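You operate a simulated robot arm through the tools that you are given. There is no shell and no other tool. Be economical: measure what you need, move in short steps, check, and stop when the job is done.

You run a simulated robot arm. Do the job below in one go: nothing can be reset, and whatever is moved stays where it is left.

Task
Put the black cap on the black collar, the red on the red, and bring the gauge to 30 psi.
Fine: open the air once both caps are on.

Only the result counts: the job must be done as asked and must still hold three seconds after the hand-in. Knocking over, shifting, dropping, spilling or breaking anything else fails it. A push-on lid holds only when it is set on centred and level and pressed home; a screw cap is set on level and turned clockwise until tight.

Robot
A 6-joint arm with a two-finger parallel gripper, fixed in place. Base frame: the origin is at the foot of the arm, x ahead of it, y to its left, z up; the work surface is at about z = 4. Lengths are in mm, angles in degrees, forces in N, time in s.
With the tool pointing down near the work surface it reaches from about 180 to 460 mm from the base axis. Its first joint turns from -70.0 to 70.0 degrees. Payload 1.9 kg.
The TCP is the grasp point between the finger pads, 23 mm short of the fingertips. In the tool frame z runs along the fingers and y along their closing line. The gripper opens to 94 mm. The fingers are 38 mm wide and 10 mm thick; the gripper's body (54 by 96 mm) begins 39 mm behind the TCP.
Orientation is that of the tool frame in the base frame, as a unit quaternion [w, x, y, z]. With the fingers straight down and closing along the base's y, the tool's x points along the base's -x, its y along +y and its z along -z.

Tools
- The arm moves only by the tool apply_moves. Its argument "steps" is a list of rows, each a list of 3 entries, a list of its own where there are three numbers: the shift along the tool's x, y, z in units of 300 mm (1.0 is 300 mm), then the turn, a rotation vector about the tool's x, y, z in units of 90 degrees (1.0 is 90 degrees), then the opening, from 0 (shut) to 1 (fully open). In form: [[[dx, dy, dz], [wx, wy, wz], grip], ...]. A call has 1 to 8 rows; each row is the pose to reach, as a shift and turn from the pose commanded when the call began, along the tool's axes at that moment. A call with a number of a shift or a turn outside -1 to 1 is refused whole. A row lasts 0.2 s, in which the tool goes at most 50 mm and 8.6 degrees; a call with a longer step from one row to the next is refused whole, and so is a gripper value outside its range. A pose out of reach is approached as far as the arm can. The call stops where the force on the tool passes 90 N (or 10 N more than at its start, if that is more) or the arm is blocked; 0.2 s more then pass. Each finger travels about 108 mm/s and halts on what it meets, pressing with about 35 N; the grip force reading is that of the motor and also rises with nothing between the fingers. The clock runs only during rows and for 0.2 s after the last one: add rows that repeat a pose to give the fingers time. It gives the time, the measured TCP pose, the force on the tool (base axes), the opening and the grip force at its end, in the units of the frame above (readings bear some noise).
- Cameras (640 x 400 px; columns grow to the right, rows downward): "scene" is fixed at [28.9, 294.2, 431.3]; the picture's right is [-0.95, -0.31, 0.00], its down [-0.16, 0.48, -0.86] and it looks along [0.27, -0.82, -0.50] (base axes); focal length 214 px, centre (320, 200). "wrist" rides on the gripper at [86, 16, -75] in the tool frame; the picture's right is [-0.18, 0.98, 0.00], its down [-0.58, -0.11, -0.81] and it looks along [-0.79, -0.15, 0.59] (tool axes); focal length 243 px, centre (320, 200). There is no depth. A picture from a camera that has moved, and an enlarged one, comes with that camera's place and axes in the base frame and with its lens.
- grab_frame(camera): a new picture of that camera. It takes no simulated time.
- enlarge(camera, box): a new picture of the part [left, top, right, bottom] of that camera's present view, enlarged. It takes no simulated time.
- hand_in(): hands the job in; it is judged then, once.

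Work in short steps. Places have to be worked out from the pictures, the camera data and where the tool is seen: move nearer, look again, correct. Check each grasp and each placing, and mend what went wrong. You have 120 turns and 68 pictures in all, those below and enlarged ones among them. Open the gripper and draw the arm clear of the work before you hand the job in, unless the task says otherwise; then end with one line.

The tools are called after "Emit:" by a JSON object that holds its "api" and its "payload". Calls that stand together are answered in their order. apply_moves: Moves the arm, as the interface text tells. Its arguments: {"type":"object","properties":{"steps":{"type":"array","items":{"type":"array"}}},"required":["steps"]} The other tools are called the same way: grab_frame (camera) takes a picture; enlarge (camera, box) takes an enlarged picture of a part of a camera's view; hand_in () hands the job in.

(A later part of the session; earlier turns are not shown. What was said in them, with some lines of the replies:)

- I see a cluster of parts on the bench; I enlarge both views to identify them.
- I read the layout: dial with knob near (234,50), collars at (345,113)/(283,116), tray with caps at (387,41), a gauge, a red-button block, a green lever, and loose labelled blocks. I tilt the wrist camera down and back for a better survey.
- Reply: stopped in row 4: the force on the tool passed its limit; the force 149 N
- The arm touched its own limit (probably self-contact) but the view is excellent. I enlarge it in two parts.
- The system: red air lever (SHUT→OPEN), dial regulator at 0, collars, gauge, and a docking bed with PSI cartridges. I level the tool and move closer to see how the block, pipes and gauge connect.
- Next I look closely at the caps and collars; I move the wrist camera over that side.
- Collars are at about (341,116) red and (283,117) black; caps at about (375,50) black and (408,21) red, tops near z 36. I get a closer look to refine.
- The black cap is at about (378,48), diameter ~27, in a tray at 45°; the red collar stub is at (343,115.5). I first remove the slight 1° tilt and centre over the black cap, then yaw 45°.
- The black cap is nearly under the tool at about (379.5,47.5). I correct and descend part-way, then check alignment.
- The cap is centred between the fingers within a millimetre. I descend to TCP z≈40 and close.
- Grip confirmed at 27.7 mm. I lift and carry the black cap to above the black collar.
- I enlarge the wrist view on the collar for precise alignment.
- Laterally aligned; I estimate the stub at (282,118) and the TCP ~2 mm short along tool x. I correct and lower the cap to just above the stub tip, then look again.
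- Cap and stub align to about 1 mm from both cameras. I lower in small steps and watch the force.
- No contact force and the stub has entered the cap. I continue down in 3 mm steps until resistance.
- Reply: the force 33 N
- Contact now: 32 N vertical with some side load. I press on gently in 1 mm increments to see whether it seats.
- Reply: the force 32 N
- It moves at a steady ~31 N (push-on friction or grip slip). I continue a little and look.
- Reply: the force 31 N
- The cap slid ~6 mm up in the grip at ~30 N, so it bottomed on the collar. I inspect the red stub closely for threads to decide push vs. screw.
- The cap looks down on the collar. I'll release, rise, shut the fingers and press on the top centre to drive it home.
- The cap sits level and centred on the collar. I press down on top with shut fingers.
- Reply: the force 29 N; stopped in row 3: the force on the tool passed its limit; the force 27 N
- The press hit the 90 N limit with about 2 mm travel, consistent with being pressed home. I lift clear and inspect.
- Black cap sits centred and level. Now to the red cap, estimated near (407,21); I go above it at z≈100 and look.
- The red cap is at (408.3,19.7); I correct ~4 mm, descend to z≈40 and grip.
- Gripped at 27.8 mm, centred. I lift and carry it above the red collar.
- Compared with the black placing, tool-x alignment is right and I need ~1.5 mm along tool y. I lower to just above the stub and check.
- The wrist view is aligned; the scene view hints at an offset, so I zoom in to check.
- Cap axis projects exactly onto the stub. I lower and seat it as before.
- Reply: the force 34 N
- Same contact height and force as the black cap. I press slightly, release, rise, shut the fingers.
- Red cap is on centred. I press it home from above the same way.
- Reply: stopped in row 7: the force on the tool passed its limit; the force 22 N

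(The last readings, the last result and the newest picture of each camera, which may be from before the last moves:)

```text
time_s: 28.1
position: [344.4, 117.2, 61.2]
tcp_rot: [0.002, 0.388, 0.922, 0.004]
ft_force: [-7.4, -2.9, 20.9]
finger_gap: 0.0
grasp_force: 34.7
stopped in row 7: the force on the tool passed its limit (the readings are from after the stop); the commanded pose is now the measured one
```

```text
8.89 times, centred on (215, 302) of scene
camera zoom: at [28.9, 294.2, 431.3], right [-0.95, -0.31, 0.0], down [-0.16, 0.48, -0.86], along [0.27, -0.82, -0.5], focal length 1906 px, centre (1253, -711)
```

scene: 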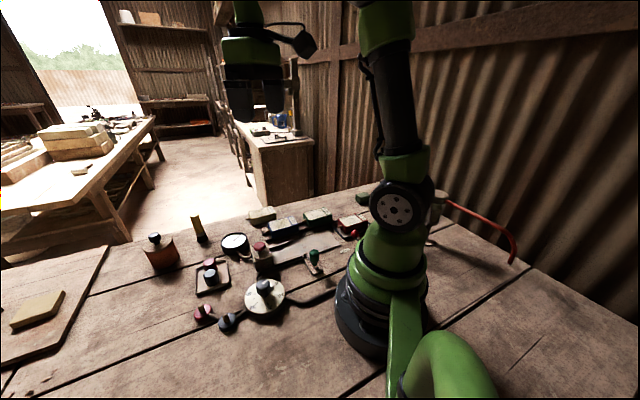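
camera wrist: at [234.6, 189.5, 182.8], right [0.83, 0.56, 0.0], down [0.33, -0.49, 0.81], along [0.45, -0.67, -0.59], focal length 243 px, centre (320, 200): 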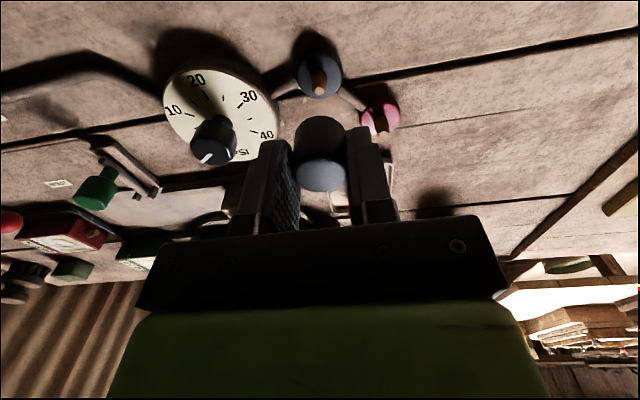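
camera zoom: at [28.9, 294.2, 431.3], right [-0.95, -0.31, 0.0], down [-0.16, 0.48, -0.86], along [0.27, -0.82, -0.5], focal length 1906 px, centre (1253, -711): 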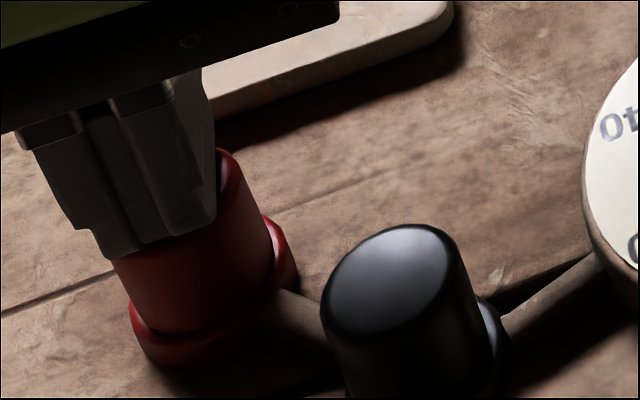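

Both caps are seated. Now the air valve near (40,-137) with its ball at (81,-182). I lift and travel toward it, staying high.

Emit:
{"api": "apply_moves", "payload": {"steps": [[[0, 0, -0.15], [0, 0, 0], 0], [[0, 0, -0.3], [0, 0, 0], 0], [[0, 0, -0.45], [0, 0, 0], 0], [[-0.04, -0.13, -0.48], [0, 0, 0], 0], [[-0.08, -0.28, -0.48], [0, 0, 0], 0], [[-0.12, -0.42, -0.48], [0, 0, 0], 0], [[-0.16, -0.56, -0.48], [0, 0, 0], 0], [[-0.19, -0.6, -0.48], [0, 0, 0], 0]]}}

Emit:
{"api": "apply_moves", "payload": {"steps": [[[-0.04, -0.13, 0], [0, 0, 0], 0], [[-0.08, -0.27, 0], [0, 0, 0], 0], [[-0.12, -0.41, 0], [0, 0, 0], 0], [[-0.16, -0.53, 0], [0, 0, 0], 0], [[-0.18, -0.557, 0], [0, 0, 0], 0]]}}

Emit:
{"api": "apply_moves", "payload": {"steps": [[[0, 0, 0], [0, 0.09, 0], 0], [[0, 0, 0], [0, 0.18, 0], 0], [[0, 0, 0], [0, 0.27, 0], 0]]}}

Emit:
{"api": "grab_frame", "payload": {"camera": "wrist"}}

```text
time_s: 29.9
position: [254.1, -50.0, 204.5]
tcp_rot: [0.001, 0.385, 0.923, 0.003]
ft_force: [0.1, 0.1, 0.2]
finger_gap: 0.0
grasp_force: 35.0
```

```text
time_s: 31.1
position: [172.7, -208.1, 203.3]
tcp_rot: [0.001, 0.386, 0.923, 0.003]
ft_force: [0.6, -0.4, -0.3]
finger_gap: 0.0
grasp_force: 34.9
```

```text
time_s: 31.9
position: [174.7, -208.5, 202.6]
tcp_rot: [-0.194, 0.377, 0.902, 0.084]
ft_force: [0.0, 0.2, -0.2]
finger_gap: 0.0
grasp_force: 35.0
```

```text
26 pictures are left
camera wrist: at [152.0, -161.8, 307.1], right [0.82, 0.57, -0.07], down [0.53, -0.69, 0.49], along [0.23, -0.44, -0.87], focal length 243 px, centre (320, 200)
```

wrist: 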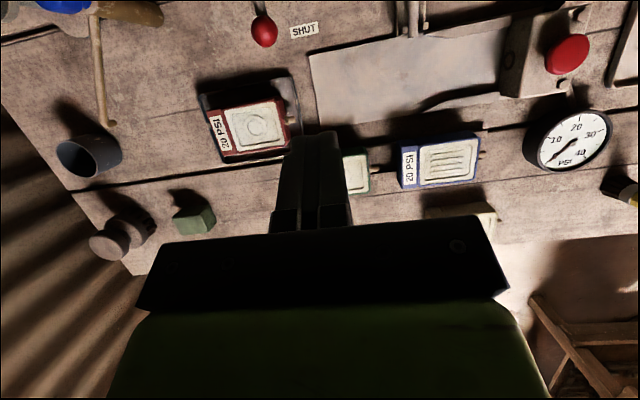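

The ball is at about (83,-180,55) and the pivot at (42,-136); opening means swinging it ~90° toward +y. I'll push it with shut fingers from its far (-y) side with the tool tilted inward; first I hover beside it.

Emit:
{"api": "apply_moves", "payload": {"steps": [[[0.04, -0.08, 0.1], [0, 0.02, 0], 0], [[0.08, -0.16, 0.2], [0, 0.04, 0], 0], [[0.123, -0.246, 0.322], [0, 0.063, 0], 0], [[0.123, -0.246, 0.322], [0, 0.063, 0], 0]]}}

Emit:
{"api": "grab_frame", "payload": {"camera": "wrist"}}

```text
time_s: 32.9
position: [68.8, -207.1, 131.0]
tcp_rot: [-0.237, 0.372, 0.891, 0.103]
ft_force: [-0.3, -0.5, -0.4]
finger_gap: 0.0
grasp_force: 34.7
```

```text
25 pictures are left
camera wrist: at [54.0, -168.1, 239.2], right [0.81, 0.58, -0.08], down [0.56, -0.72, 0.41], along [0.17, -0.38, -0.91], focal length 243 px, centre (320, 200)
```

wrist: 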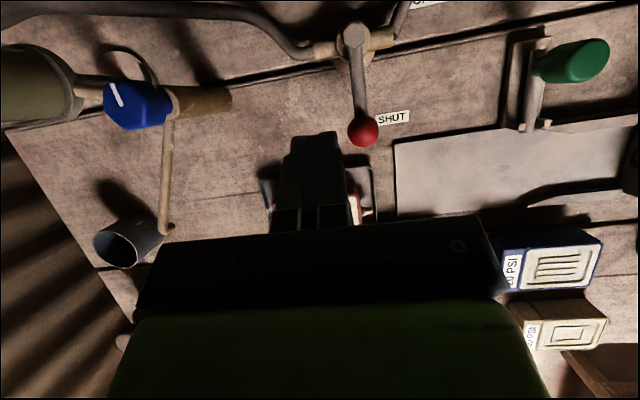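

The ball is 27 mm ahead of the fingertips along the push direction. I descend vertically beside it to z≈66.

Emit:
{"api": "apply_moves", "payload": {"steps": [[[-0.055, 0, 0.095], [0, 0, 0], 0], [[-0.108, 0, 0.187], [0, 0, 0], 0], [[-0.108, 0, 0.187], [0, 0, 0], 0]]}}

Emit:
{"api": "grab_frame", "payload": {"camera": "wrist"}}

```text
time_s: 33.7
position: [71.2, -205.7, 65.2]
tcp_rot: [-0.236, 0.372, 0.892, 0.103]
ft_force: [0.5, 0.4, 0.5]
finger_gap: 0.0
grasp_force: 35.0
```

```text
24 pictures are left
camera wrist: at [56.3, -167.7, 174.3], right [0.81, 0.58, -0.08], down [0.56, -0.72, 0.41], along [0.17, -0.38, -0.91], focal length 243 px, centre (320, 200)
```

wrist: 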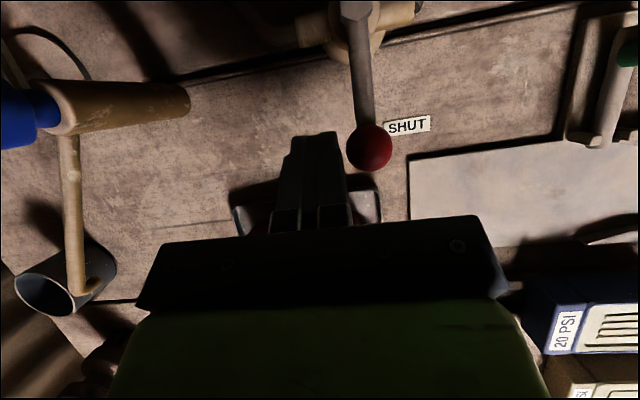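

Fingertips are level with the ball and just beside it. I push along the arc, first part.

Emit:
{"api": "apply_moves", "payload": {"steps": [[[-0.002, 0.04, 0], [0, 0, 0], 0], [[-0.004, 0.087, -0.0025], [0, 0, 0], 0], [[-0.002, 0.116, 0], [0, 0, 0], 0], [[0, 0.145, 0], [0, 0, 0], 0], [[0.0188, 0.18, 0.0108], [0, 0, 0], 0]]}}

Emit:
{"api": "grab_frame", "payload": {"camera": "wrist"}}

```text
time_s: 34.9
position: [105.2, -164.4, 64.3]
tcp_rot: [-0.237, 0.372, 0.892, 0.103]
ft_force: [-1.9, -0.3, 0.6]
finger_gap: 0.2
grasp_force: 34.9
```

```text
23 pictures are left
camera wrist: at [89.8, -125.8, 173.3], right [0.81, 0.58, -0.09], down [0.56, -0.72, 0.41], along [0.17, -0.38, -0.91], focal length 243 px, centre (320, 200)
```

wrist: 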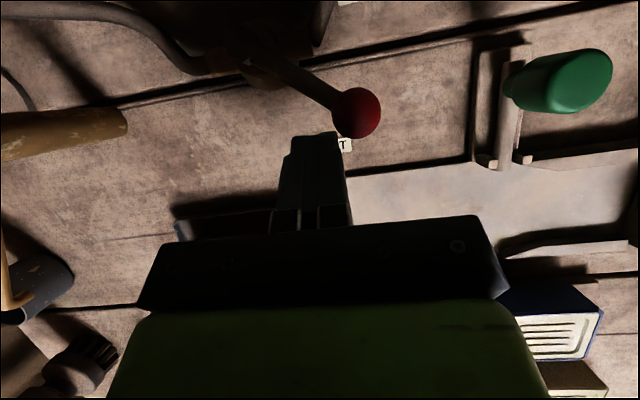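

The lever is swinging well (about 55° done). I continue to the end of the arc.

Emit:
{"api": "apply_moves", "payload": {"steps": [[[0.0057, 0.047, 0.0034], [0, 0, 0], 0], [[0.033, 0.08, 0.019], [0, 0, 0], 0], [[0.062, 0.093, 0.036], [0, 0, 0], 0], [[0.073, 0.093, 0.042], [0, 0, 0], 0]]}}

Emit:
{"api": "grab_frame", "payload": {"camera": "wrist"}}

```text
time_s: 35.9
position: [109.0, -125.8, 65.5]
tcp_rot: [-0.237, 0.372, 0.891, 0.103]
ft_force: [-0.3, 0.2, -0.2]
finger_gap: 0.1
grasp_force: 34.7
```

```text
22 pictures are left
camera wrist: at [92.4, -87.6, 173.2], right [0.81, 0.58, -0.08], down [0.56, -0.72, 0.41], along [0.17, -0.38, -0.91], focal length 243 px, centre (320, 200)
```

wrist: 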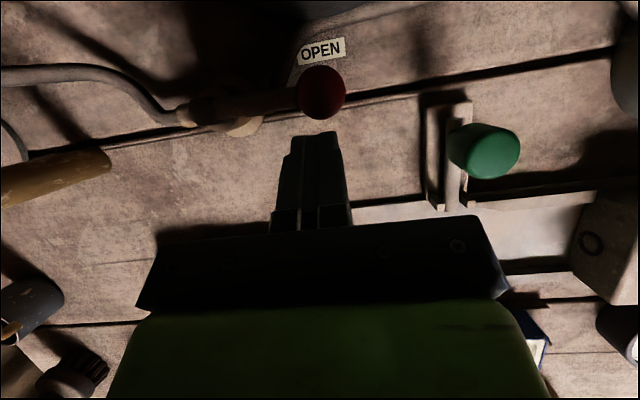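

The lever lies along the pipe at OPEN. I nudge a bit further to be sure it reaches the stop, then check the gauge.

Emit:
{"api": "apply_moves", "payload": {"steps": [[[0.012, 0, 0.007], [0, 0, 0], 0], [[0.02, 0, 0.0115], [0, 0, 0], 0], [[0.027, 0, 0.0155], [0, 0, 0], 0], [[0.033, 0, 0.019], [0, 0, 0], 0]]}}

Emit:
{"api": "grab_frame", "payload": {"camera": "wrist"}}

Emit:
{"api": "enlarge", "payload": {"camera": "scene", "box": [190, 215, 310, 300]}}

```text
time_s: 36.9
position: [102.7, -124.6, 64.8]
tcp_rot: [-0.225, 0.373, 0.895, 0.097]
ft_force: [61.6, -38.8, 35.0]
finger_gap: 0.1
grasp_force: 35.2
```

```text
21 pictures are left
camera wrist: at [86.8, -83.3, 172.0], right [0.81, 0.58, -0.08], down [0.55, -0.71, 0.43], along [0.19, -0.4, -0.9], focal length 243 px, centre (320, 200)
```

wrist: 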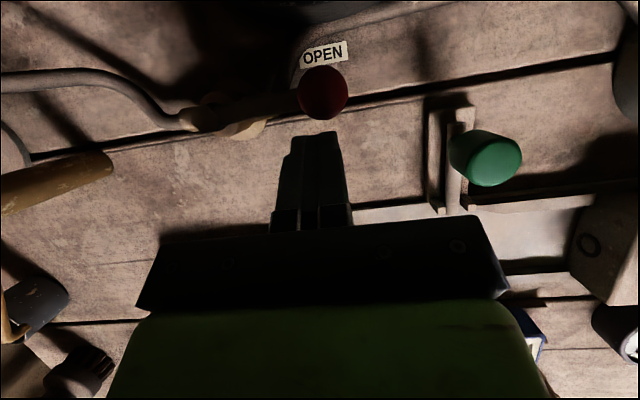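

```text
4.71 times, centred on (250, 258) of scene
camera zoom: at [28.9, 294.2, 431.2], right [-0.95, -0.31, 0.0], down [-0.16, 0.48, -0.87], along [0.27, -0.82, -0.5], focal length 1009 px, centre (649, -71)
```

zoom: 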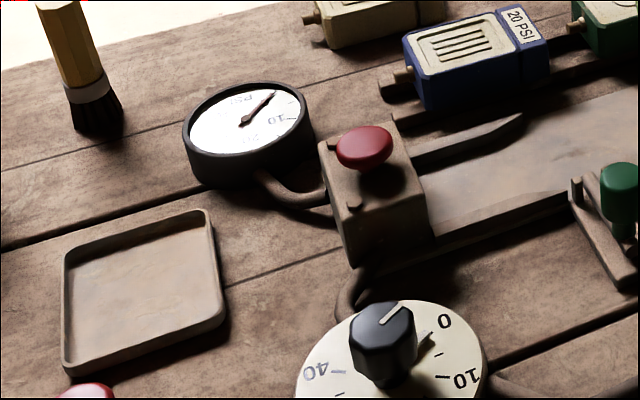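

The push met a hard stop (~80 N) with the lever along the pipe at OPEN; the gauge still reads 0 as the dial is at 0. I back off outward, rise, and level the tool.

Emit:
{"api": "apply_moves", "payload": {"steps": [[[-0.043, 0, -0.025], [0, 0, 0], 0], [[-0.13, 0, -0.075], [0, 0, 0], 0], [[-0.055, 0, -0.205], [0, 0, 0], 0], [[0.02, 0, -0.335], [0, 0, 0], 0], [[0.06, 0, -0.41], [0, 0, 0], 0]]}}

Emit:
{"api": "apply_moves", "payload": {"steps": [[[0, 0, 0], [0, -0.08, 0], 0.2], [[0, 0, 0], [0, -0.16, 0], 0.4], [[0, 0, 0], [0, -0.24, 0], 0.5], [[0, 0, 0], [0, -0.315, 0], 0.5]]}}

```text
time_s: 38.1
position: [131.1, -150.3, 181.2]
tcp_rot: [-0.238, 0.372, 0.891, 0.104]
ft_force: [0.5, -0.6, 0.5]
finger_gap: 0.1
grasp_force: 35.3
```

```text
time_s: 39.1
position: [130.6, -150.7, 180.2]
tcp_rot: [-0.01, 0.386, 0.922, 0.008]
ft_force: [-0.3, 0.1, -0.4]
finger_gap: 46.8
grasp_force: 0.1
```

I level the last 1.5° and travel over the dial, then yaw.

Emit:
{"api": "apply_moves", "payload": {"steps": [[[0.05, 0.14, 0], [0, -0.016, 0], 0.5], [[0.1, 0.28, 0], [0, -0.016, 0], 0.5], [[0.14, 0.42, 0], [0, -0.016, 0], 0.5], [[0.19, 0.56, 0], [0, -0.016, 0], 0.5], [[0.235, 0.7, 0.02], [0, -0.016, 0], 0.5], [[0.235, 0.713, 0.02], [0, -0.016, 0], 0.5]]}}

Emit:
{"api": "apply_moves", "payload": {"steps": [[[0, 0, 0], [0, 0, -0.09], 0.5], [[0, 0, 0], [0, 0, -0.18], 0.5], [[0, 0, 0], [0, 0, -0.27], 0.5], [[0, 0, 0], [0, 0, -0.36], 0.5], [[0, 0, 0], [0, 0, -0.45], 0.5], [[0, 0, 0], [0, 0, -0.54], 0.5], [[0, 0, 0], [0, 0, -0.63], 0.5]]}}

Emit:
{"api": "enlarge", "payload": {"camera": "wrist", "box": [220, 0, 420, 150]}}

```text
time_s: 40.5
position: [233.1, 50.1, 178.5]
tcp_rot: [0.0, 0.385, 0.923, 0.004]
ft_force: [-0.1, 0.1, -0.5]
finger_gap: 46.9
grasp_force: 0.1
```

```text
time_s: 42.1
position: [234.7, 48.6, 177.5]
tcp_rot: [0.003, -0.101, 0.995, 0.004]
ft_force: [-0.3, 0.1, -0.6]
finger_gap: 47.1
grasp_force: 0.0
```

```text
2.67 times, centred on (320, 75) of wrist
camera zoom: at [145.8, 47.5, 252.4], right [-0.02, 1.0, 0.01], down [0.59, 0.0, 0.81], along [0.81, 0.02, -0.59], focal length 647 px, centre (320, 533)
```

zoom: 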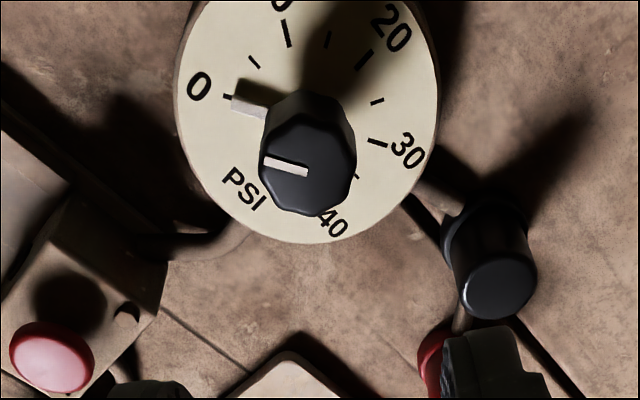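

Air lever is open. The dial runs clockwise, knob axis ≈(233.5,48), top z≈60, with 0→30 about 180°. I yaw back ~48°, descend over the knob, and grip.

Emit:
{"api": "apply_moves", "payload": {"steps": [[[0, -0.003, 0.05], [0, 0, -0.09], 0.5], [[0, -0.003, 0.1], [0, 0, -0.18], 0.5], [[0, -0.003, 0.15], [0, 0, -0.27], 0.5], [[0, -0.003, 0.2], [0, 0, -0.36], 0.5], [[0, -0.003, 0.25], [0, 0, -0.45], 0.5], [[0, -0.003, 0.25], [0, 0, -0.53], 0.5], [[0, -0.003, 0.25], [0, 0, -0.53], 0.5]]}}

Emit:
{"api": "enlarge", "payload": {"camera": "wrist", "box": [220, 40, 420, 190]}}

Emit:
{"api": "enlarge", "payload": {"camera": "scene", "box": [200, 215, 320, 315]}}

```text
time_s: 43.7
position: [233.2, 49.7, 103.7]
tcp_rot: [0.003, -0.493, 0.87, 0.002]
ft_force: [-0.6, 0.5, -0.3]
finger_gap: 47.3
grasp_force: 0.0
```

```text
2.67 times, centred on (320, 115) of wrist
camera zoom: at [175.4, -16.7, 177.4], right [-0.75, 0.66, 0.0], down [0.39, 0.44, 0.81], along [0.54, 0.61, -0.59], focal length 647 px, centre (320, 427)
```

zoom: 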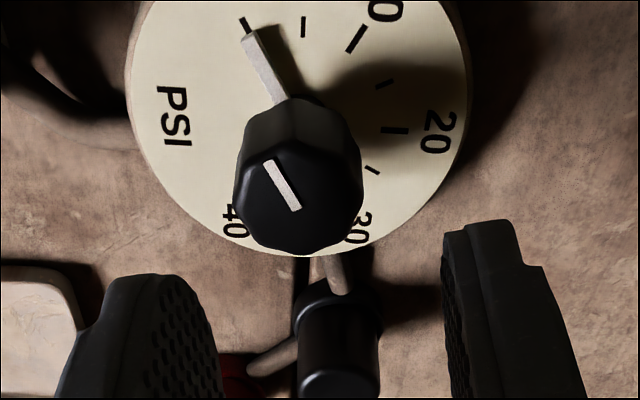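

```text
4.00 times, centred on (260, 265) of scene
camera zoom: at [28.9, 294.2, 431.3], right [-0.95, -0.31, 0.0], down [-0.16, 0.48, -0.86], along [0.27, -0.82, -0.5], focal length 858 px, centre (560, -60)
```

zoom: 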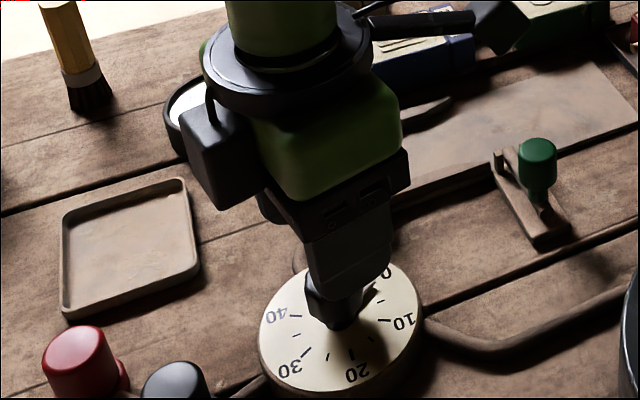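

The knob is ~4 mm off along tool −y with its top near z 53. I correct, descend to z≈57 and grip gently.

Emit:
{"api": "apply_moves", "payload": {"steps": [[[0.005, -0.015, 0.08], [0, 0, 0], 0.5], [[0.005, -0.015, 0.13], [0, 0, 0], 0.5], [[0.005, -0.015, 0.155], [0, 0, 0], 0.5], [[0.005, -0.015, 0.155], [0, 0, 0], 0.4], [[0.005, -0.015, 0.155], [0, 0, 0], 0.25], [[0.005, -0.015, 0.155], [0, 0, 0], 0.25]]}}

Emit:
{"api": "enlarge", "payload": {"camera": "wrist", "box": [220, 60, 420, 210]}}

```text
time_s: 45.1
position: [236.8, 45.6, 57.9]
tcp_rot: [0.003, -0.492, 0.87, 0.001]
ft_force: [9.7, -14.3, -13.2]
finger_gap: 28.9
grasp_force: 45.1
```

```text
2.67 times, centred on (320, 135) of wrist
camera zoom: at [178.2, -20.8, 131.8], right [-0.75, 0.66, 0.0], down [0.39, 0.44, 0.81], along [0.54, 0.61, -0.59], focal length 647 px, centre (320, 373)
```

zoom: 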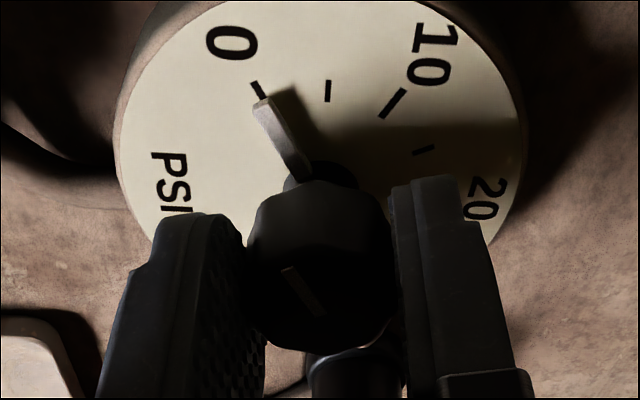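

Gripped on the knob (28.9 mm). I relieve the side load slightly and turn clockwise ~65°.

Emit:
{"api": "apply_moves", "payload": {"steps": [[[0, -0.004, 0], [0, 0, 0.09], 0.25], [[0, -0.004, 0], [0, 0, 0.18], 0.25], [[0, -0.004, 0], [0, 0, 0.27], 0.25], [[0, -0.004, 0], [0, 0, 0.36], 0.25], [[0, -0.004, 0], [0, 0, 0.45], 0.25], [[0, -0.004, 0], [0, 0, 0.54], 0.25], [[0, -0.004, 0], [0, 0, 0.63], 0.25], [[0, -0.004, 0], [0, 0, 0.72], 0.25]]}}

Emit:
{"api": "grab_frame", "payload": {"camera": "wrist"}}

```text
time_s: 46.9
position: [235.8, 46.2, 57.1]
tcp_rot: [-0.002, 0.052, 0.999, 0.004]
ft_force: [-26.5, 54.9, -7.1]
finger_gap: 28.9
grasp_force: 44.8
```

```text
15 pictures are left
camera wrist: at [152.9, 71.0, 131.9], right [0.28, 0.96, 0.01], down [0.57, -0.17, 0.8], along [0.77, -0.23, -0.6], focal length 243 px, centre (320, 200)
```

wrist: 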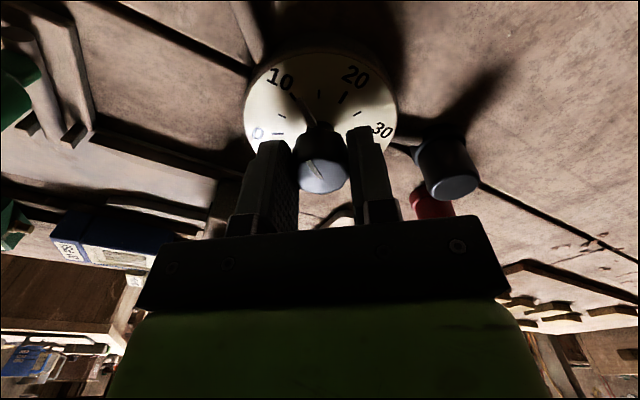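

The pointer is at 10 but there is ~60 N side load: the knob axis lies toward (−x,+y). I shift the grip to relieve it.

Emit:
{"api": "apply_moves", "payload": {"steps": [[[0.003, 0.005, 0], [0, 0, 0], 0.25], [[0.006, 0.009, 0], [0, 0, 0], 0.25]]}}

```text
time_s: 47.5
position: [235.8, 45.6, 56.1]
tcp_rot: [0.003, 0.053, 0.999, 0.002]
ft_force: [0.7, -42.6, -32.4]
finger_gap: 29.2
grasp_force: 45.2
```

Emit:
{"api": "apply_moves", "payload": {"steps": [[[0, -0.002, 0], [0, 0, 0], 0.25], [[0, -0.004, -0.002], [0, 0, 0], 0.25]]}}

```text
time_s: 48.1
position: [236.1, 45.9, 57.0]
tcp_rot: [0.003, 0.05, 0.999, 0.004]
ft_force: [4.8, -40.6, -40.3]
finger_gap: 29.0
grasp_force: 44.8
```

Residual load looks like friction; I open to relax, and check how the tool sits relative to the knob.

Emit:
{"api": "apply_moves", "payload": {"steps": [[[0, 0, 0], [0, 0, 0], 0.4], [[0, 0, 0], [0, 0, 0], 0.45], [[0, 0, 0], [0, 0, 0], 0.45]]}}

Emit:
{"api": "enlarge", "payload": {"camera": "wrist", "box": [220, 40, 420, 190]}}

```text
time_s: 48.9
position: [235.7, 46.0, 57.4]
tcp_rot: [0.002, 0.05, 0.999, 0.003]
ft_force: [0.5, -0.6, 0.0]
finger_gap: 42.5
grasp_force: 0.0
```

```text
2.67 times, centred on (320, 115) of wrist
camera zoom: at [151.8, 71.3, 132.4], right [0.28, 0.96, 0.01], down [0.56, -0.17, 0.81], along [0.78, -0.22, -0.59], focal length 647 px, centre (320, 427)
```

zoom: 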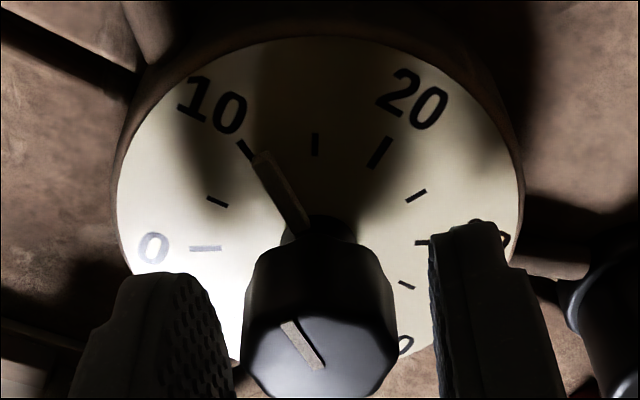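

The knob is centred and the pointer sits at 10. I rotate the open hand back 90° for one 120° turn to 30.

Emit:
{"api": "apply_moves", "payload": {"steps": [[[0, 0, 0], [0, 0, -0.09], 0.45], [[0, 0, 0], [0, 0, -0.18], 0.45], [[0, 0, 0], [0, 0, -0.27], 0.45], [[0, 0, 0], [0, 0, -0.36], 0.45], [[0, 0, 0], [0, 0, -0.45], 0.45], [[0, 0, 0], [0, 0, -0.5], 0.45]]}}

Emit:
{"api": "apply_moves", "payload": {"steps": [[[0, 0, 0], [0, 0, -0.09], 0.45], [[0, 0, 0], [0, 0, -0.18], 0.45], [[0, 0, 0], [0, 0, -0.27], 0.45], [[0, 0, 0], [0, 0, -0.36], 0.45], [[0, 0, 0], [0, 0, -0.45], 0.45], [[0, 0, 0], [0, 0, -0.5], 0.45], [[0, 0, 0], [0, 0, -0.5], 0.45]]}}

```text
time_s: 50.3
position: [234.9, 46.4, 58.3]
tcp_rot: [0.002, -0.336, 0.942, 0.003]
ft_force: [1.0, 0.0, -0.1]
finger_gap: 42.4
grasp_force: 0.1
```

```text
time_s: 51.9
position: [236.1, 46.5, 57.8]
tcp_rot: [0.002, -0.671, 0.742, 0.002]
ft_force: [-0.9, 0.1, -0.3]
finger_gap: 42.4
grasp_force: 0.0
```

Free of contact and yawed to 84°. I close on the knob and read the side load.

Emit:
{"api": "apply_moves", "payload": {"steps": [[[0, 0, 0], [0, 0, 0], 0.35], [[0, 0, 0], [0, 0, 0], 0.28], [[0, 0, 0], [0, 0, 0], 0.28], [[0, 0, 0], [0, 0, 0], 0.28]]}}

Emit:
{"api": "enlarge", "payload": {"camera": "wrist", "box": [220, 60, 420, 210]}}

```text
time_s: 52.9
position: [236.1, 47.2, 59.2]
tcp_rot: [0.003, -0.67, 0.742, 0.001]
ft_force: [9.8, 0.9, -0.6]
finger_gap: 30.4
grasp_force: 4.8
```

```text
2.67 times, centred on (320, 135) of wrist
camera zoom: at [211.9, -37.6, 132.2], right [-0.96, 0.28, 0.0], down [0.16, 0.56, 0.81], along [0.23, 0.78, -0.59], focal length 647 px, centre (320, 373)
```

zoom: 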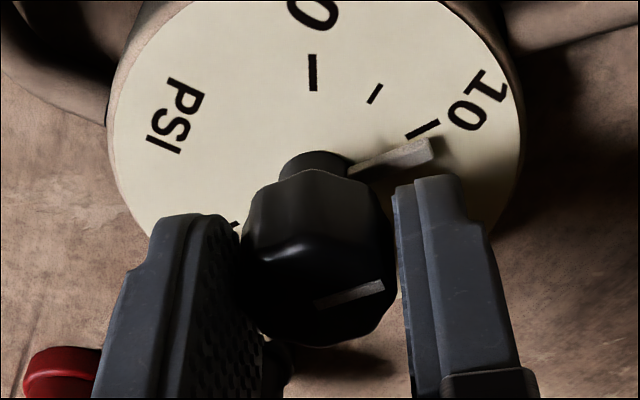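

Contact made with the pointer near 10. I tighten and turn clockwise 65°.

Emit:
{"api": "apply_moves", "payload": {"steps": [[[0, 0, 0], [0, 0, 0], 0.22], [[0, 0, 0], [0, 0, 0.09], 0.22], [[0, 0, 0], [0, 0, 0.18], 0.22], [[0, 0, 0], [0, 0, 0.27], 0.22], [[0, 0, 0], [0, 0, 0.36], 0.22], [[0, 0, 0], [0, 0, 0.45], 0.22], [[0, 0, 0], [0, 0, 0.54], 0.22], [[0, 0, 0], [0, 0, 0.63], 0.22]]}}

Emit:
{"api": "apply_moves", "payload": {"steps": [[[0, 0, 0], [0, 0, 0.09], 0.22], [[0, 0, 0], [0, 0, 0.18], 0.22], [[0, 0, 0], [0, 0, 0.27], 0.22], [[0, 0, 0], [0, 0, 0.36], 0.22], [[0, 0, 0], [0, 0, 0.45], 0.22], [[0, 0, 0], [0, 0, 0.52], 0.22]]}}

Emit:
{"api": "grab_frame", "payload": {"camera": "wrist"}}

```text
time_s: 54.7
position: [237.6, 45.5, 59.2]
tcp_rot: [0.007, -0.238, 0.971, 0.002]
ft_force: [29.0, -35.5, 7.6]
finger_gap: 28.8
grasp_force: 45.1
```

```text
time_s: 56.1
position: [235.4, 46.0, 58.1]
tcp_rot: [0.003, 0.168, 0.986, 0.003]
ft_force: [24.0, -48.1, 8.5]
finger_gap: 29.0
grasp_force: 45.1
```

```text
12 pictures are left
camera wrist: at [160.6, 90.2, 131.9], right [0.5, 0.87, 0.01], down [0.51, -0.3, 0.81], along [0.7, -0.4, -0.59], focal length 243 px, centre (320, 200)
```

wrist: 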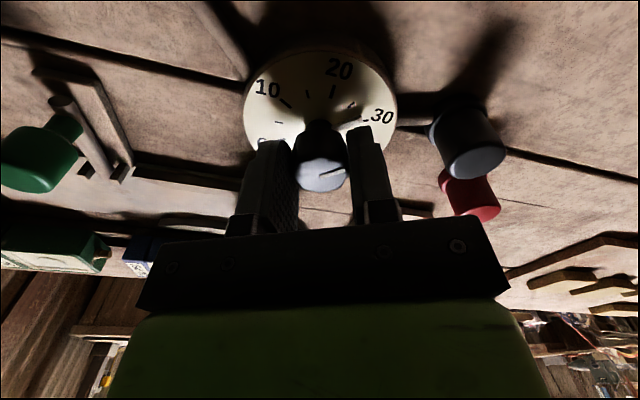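

The pointer is near 27–28. I look at the gauge from the scene camera.

Emit:
{"api": "enlarge", "payload": {"camera": "scene", "box": [215, 220, 305, 310]}}

```text
4.44 times, centred on (260, 265) of scene
camera zoom: at [28.9, 294.2, 431.2], right [-0.95, -0.31, 0.0], down [-0.16, 0.48, -0.86], along [0.27, -0.82, -0.5], focal length 953 px, centre (587, -89)
```

zoom: 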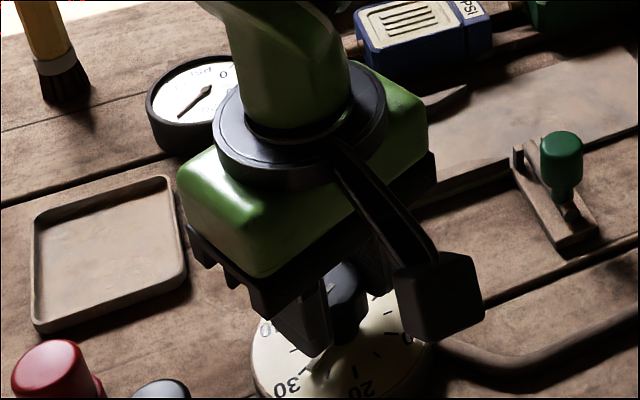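

The needle hub is at the right and the tip now points lower-left — the gauge responds, in the 20s. I zoom in on it.

Emit:
{"api": "enlarge", "payload": {"camera": "scene", "box": [240, 228, 270, 256]}}

```text
14.29 times, centred on (255, 242) of scene
camera zoom: at [28.9, 294.2, 431.2], right [-0.95, -0.31, 0.0], down [-0.16, 0.48, -0.86], along [0.27, -0.82, -0.5], focal length 3064 px, centre (1249, -400)
```

zoom: 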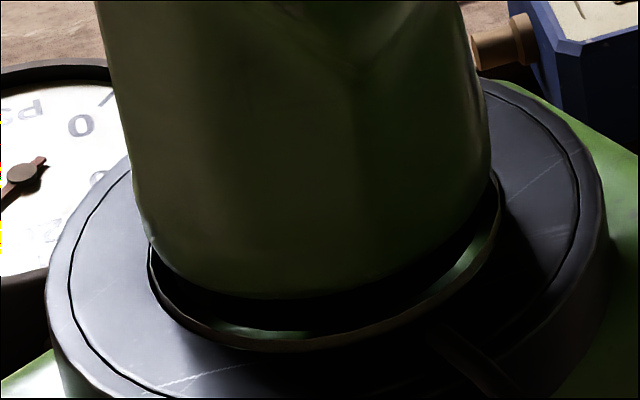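

Emit:
{"api": "enlarge", "payload": {"camera": "scene", "box": [230, 228, 256, 250]}}

```text
16.00 times, centred on (243, 239) of scene
camera zoom: at [28.9, 294.2, 431.2], right [-0.95, -0.31, 0.0], down [-0.16, 0.48, -0.86], along [0.27, -0.82, -0.5], focal length 3432 px, centre (1552, -424)
```

zoom: 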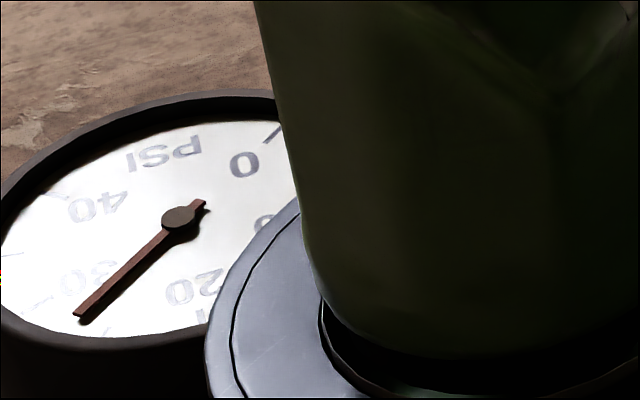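

The gauge reads roughly 26–27. I turn the knob another ~14° clockwise.

Emit:
{"api": "apply_moves", "payload": {"steps": [[[0, 0, 0], [0, 0, 0.08], 0.22], [[0, 0, 0], [0, 0, 0.155], 0.22], [[0, 0, 0], [0, 0, 0.155], 0.22]]}}

Emit:
{"api": "enlarge", "payload": {"camera": "scene", "box": [230, 228, 256, 250]}}

```text
time_s: 56.9
position: [236.5, 47.1, 56.7]
tcp_rot: [0.002, 0.285, 0.958, 0.004]
ft_force: [26.0, -28.9, -18.5]
finger_gap: 28.9
grasp_force: 44.9
```

```text
16.00 times, centred on (243, 239) of scene
camera zoom: at [29.0, 294.2, 431.2], right [-0.95, -0.31, 0.0], down [-0.16, 0.48, -0.86], along [0.27, -0.82, -0.5], focal length 3432 px, centre (1552, -424)
```

zoom: 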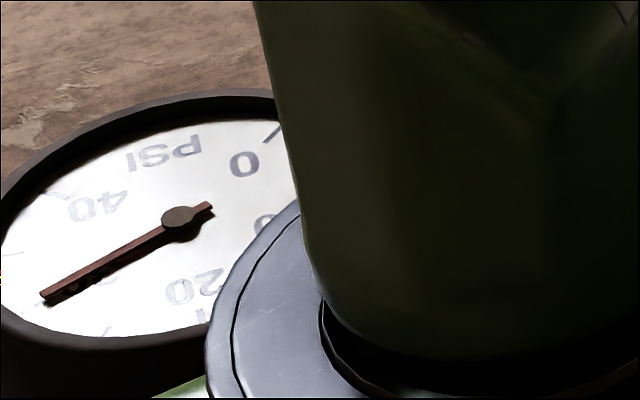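

The needle is right about at the 30 tick. I release the knob, rise, and get an unobstructed look.

Emit:
{"api": "apply_moves", "payload": {"steps": [[[0, 0, 0], [0, 0, 0], 0.35], [[0, 0, 0], [0, 0, 0], 0.5], [[0, 0, 0], [0, 0, 0], 0.5], [[0, 0, -0.12], [0, 0, 0], 0.5], [[0, 0, -0.25], [0, 0, 0], 0.5], [[0, 0, -0.38], [0, 0, 0], 0.5], [[0, 0, -0.5], [0, 0, 0], 0.5]]}}

Emit:
{"api": "grab_frame", "payload": {"camera": "wrist"}}

```text
time_s: 58.5
position: [233.4, 47.7, 206.9]
tcp_rot: [0.0, 0.285, 0.958, 0.004]
ft_force: [0.7, 0.1, 0.2]
finger_gap: 46.7
grasp_force: 0.1
```

```text
7 pictures are left
camera wrist: at [171.1, 106.8, 281.7], right [0.69, 0.72, 0.01], down [0.42, -0.41, 0.81], along [0.58, -0.55, -0.59], focal length 243 px, centre (320, 200)
```

wrist: 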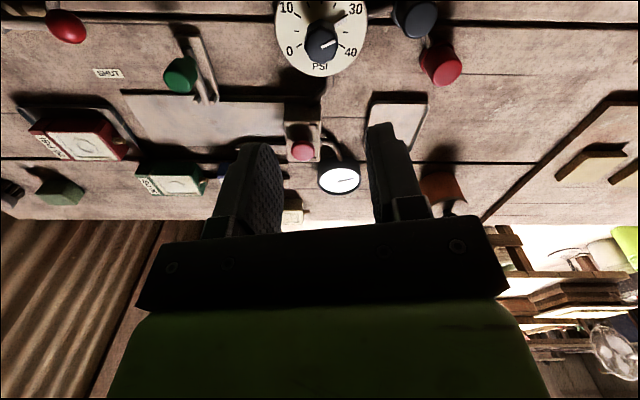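

The lever ball is at the open position (86,-88). I zoom on the gauge.

Emit:
{"api": "enlarge", "payload": {"camera": "wrist", "box": [312, 154, 366, 200]}}

Emit:
{"api": "enlarge", "payload": {"camera": "scene", "box": [226, 226, 260, 254]}}

```text
8.70 times, centred on (339, 177) of wrist
camera zoom: at [171.1, 106.8, 281.7], right [0.69, 0.72, 0.01], down [0.42, -0.41, 0.81], along [0.58, -0.55, -0.59], focal length 2110 px, centre (155, 400)
```

zoom: 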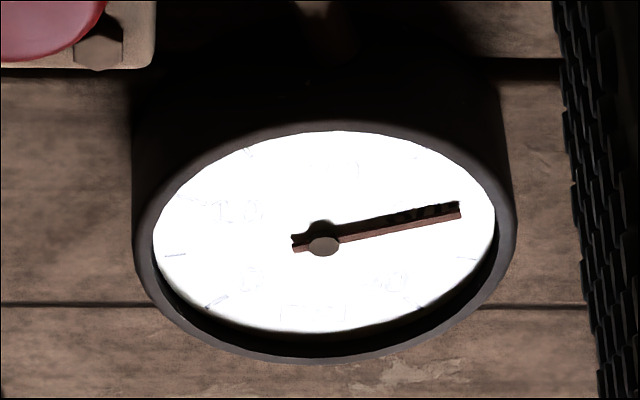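

```text
14.29 times, centred on (243, 240) of scene
camera zoom: at [29.0, 294.2, 431.3], right [-0.95, -0.31, 0.0], down [-0.16, 0.48, -0.86], along [0.27, -0.82, -0.5], focal length 3064 px, centre (1420, -371)
```

zoom: 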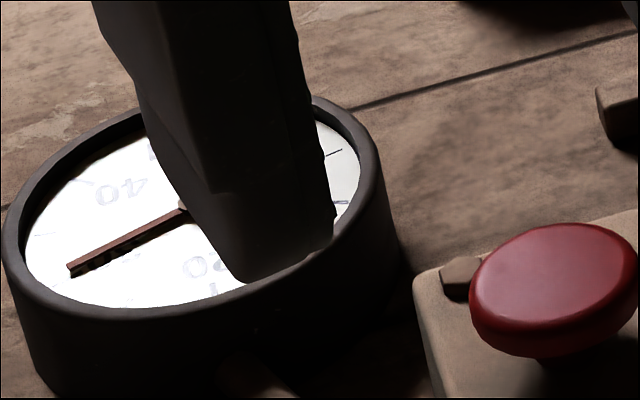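

From this view I compute about 30 psi. I move the arm aside for a clear scene view of the gauge.

Emit:
{"api": "apply_moves", "payload": {"steps": [[[-0.08, 0.1, 0], [0, 0, 0], 0.5], [[-0.16, 0.2, 0], [0, 0, 0], 0.5], [[-0.24, 0.31, 0], [0, 0, 0], 0.5], [[-0.317, 0.413, 0], [0, 0, 0], 0.5], [[-0.317, 0.413, 0], [0, 0, 0], 0.5]]}}

Emit:
{"api": "enlarge", "payload": {"camera": "scene", "box": [220, 226, 255, 256]}}

```text
time_s: 59.7
position: [379.9, 97.5, 209.0]
tcp_rot: [0.0, 0.286, 0.958, 0.003]
ft_force: [0.0, -0.3, -0.4]
finger_gap: 46.7
grasp_force: 0.0
```

```text
13.33 times, centred on (238, 241) of scene
camera zoom: at [29.0, 294.2, 431.3], right [-0.95, -0.31, 0.0], down [-0.16, 0.48, -0.86], along [0.27, -0.82, -0.5], focal length 2860 px, centre (1420, -347)
```

zoom: 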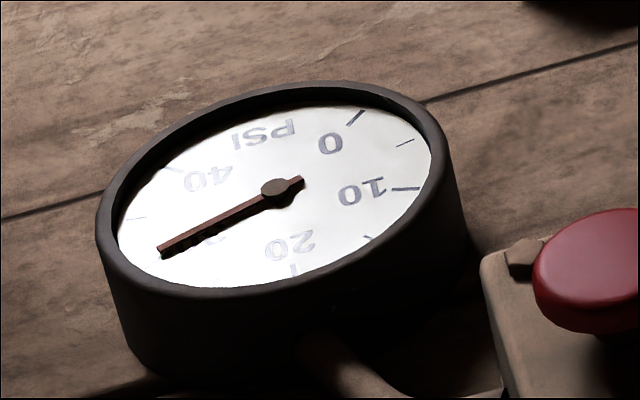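

The gauge computes to 30.0–30.4 psi. I check the dial pointer and both caps in one more zoom.

Emit:
{"api": "enlarge", "payload": {"camera": "scene", "box": [185, 265, 300, 335]}}

```text
5.57 times, centred on (242, 300) of scene
camera zoom: at [29.0, 294.2, 431.3], right [-0.95, -0.31, 0.0], down [-0.16, 0.48, -0.86], along [0.27, -0.82, -0.5], focal length 1194 px, centre (751, -356)
```

zoom: 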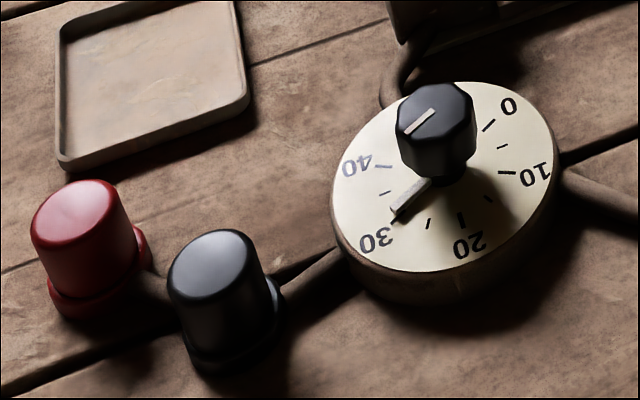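

The pointer sits on 30, both caps are level and seated under pressure, the lever is open, and the arm is clear with the gripper open. I hand in.

Emit:
{"api": "hand_in", "payload": {}}

```text
The job is handed in.
```

Both caps are pressed home on their matching collars, the air lever was opened after that, and the gauge reads about 30 psi (30.0–30.4 worked out from the pictures) with the dial pointer on 30.
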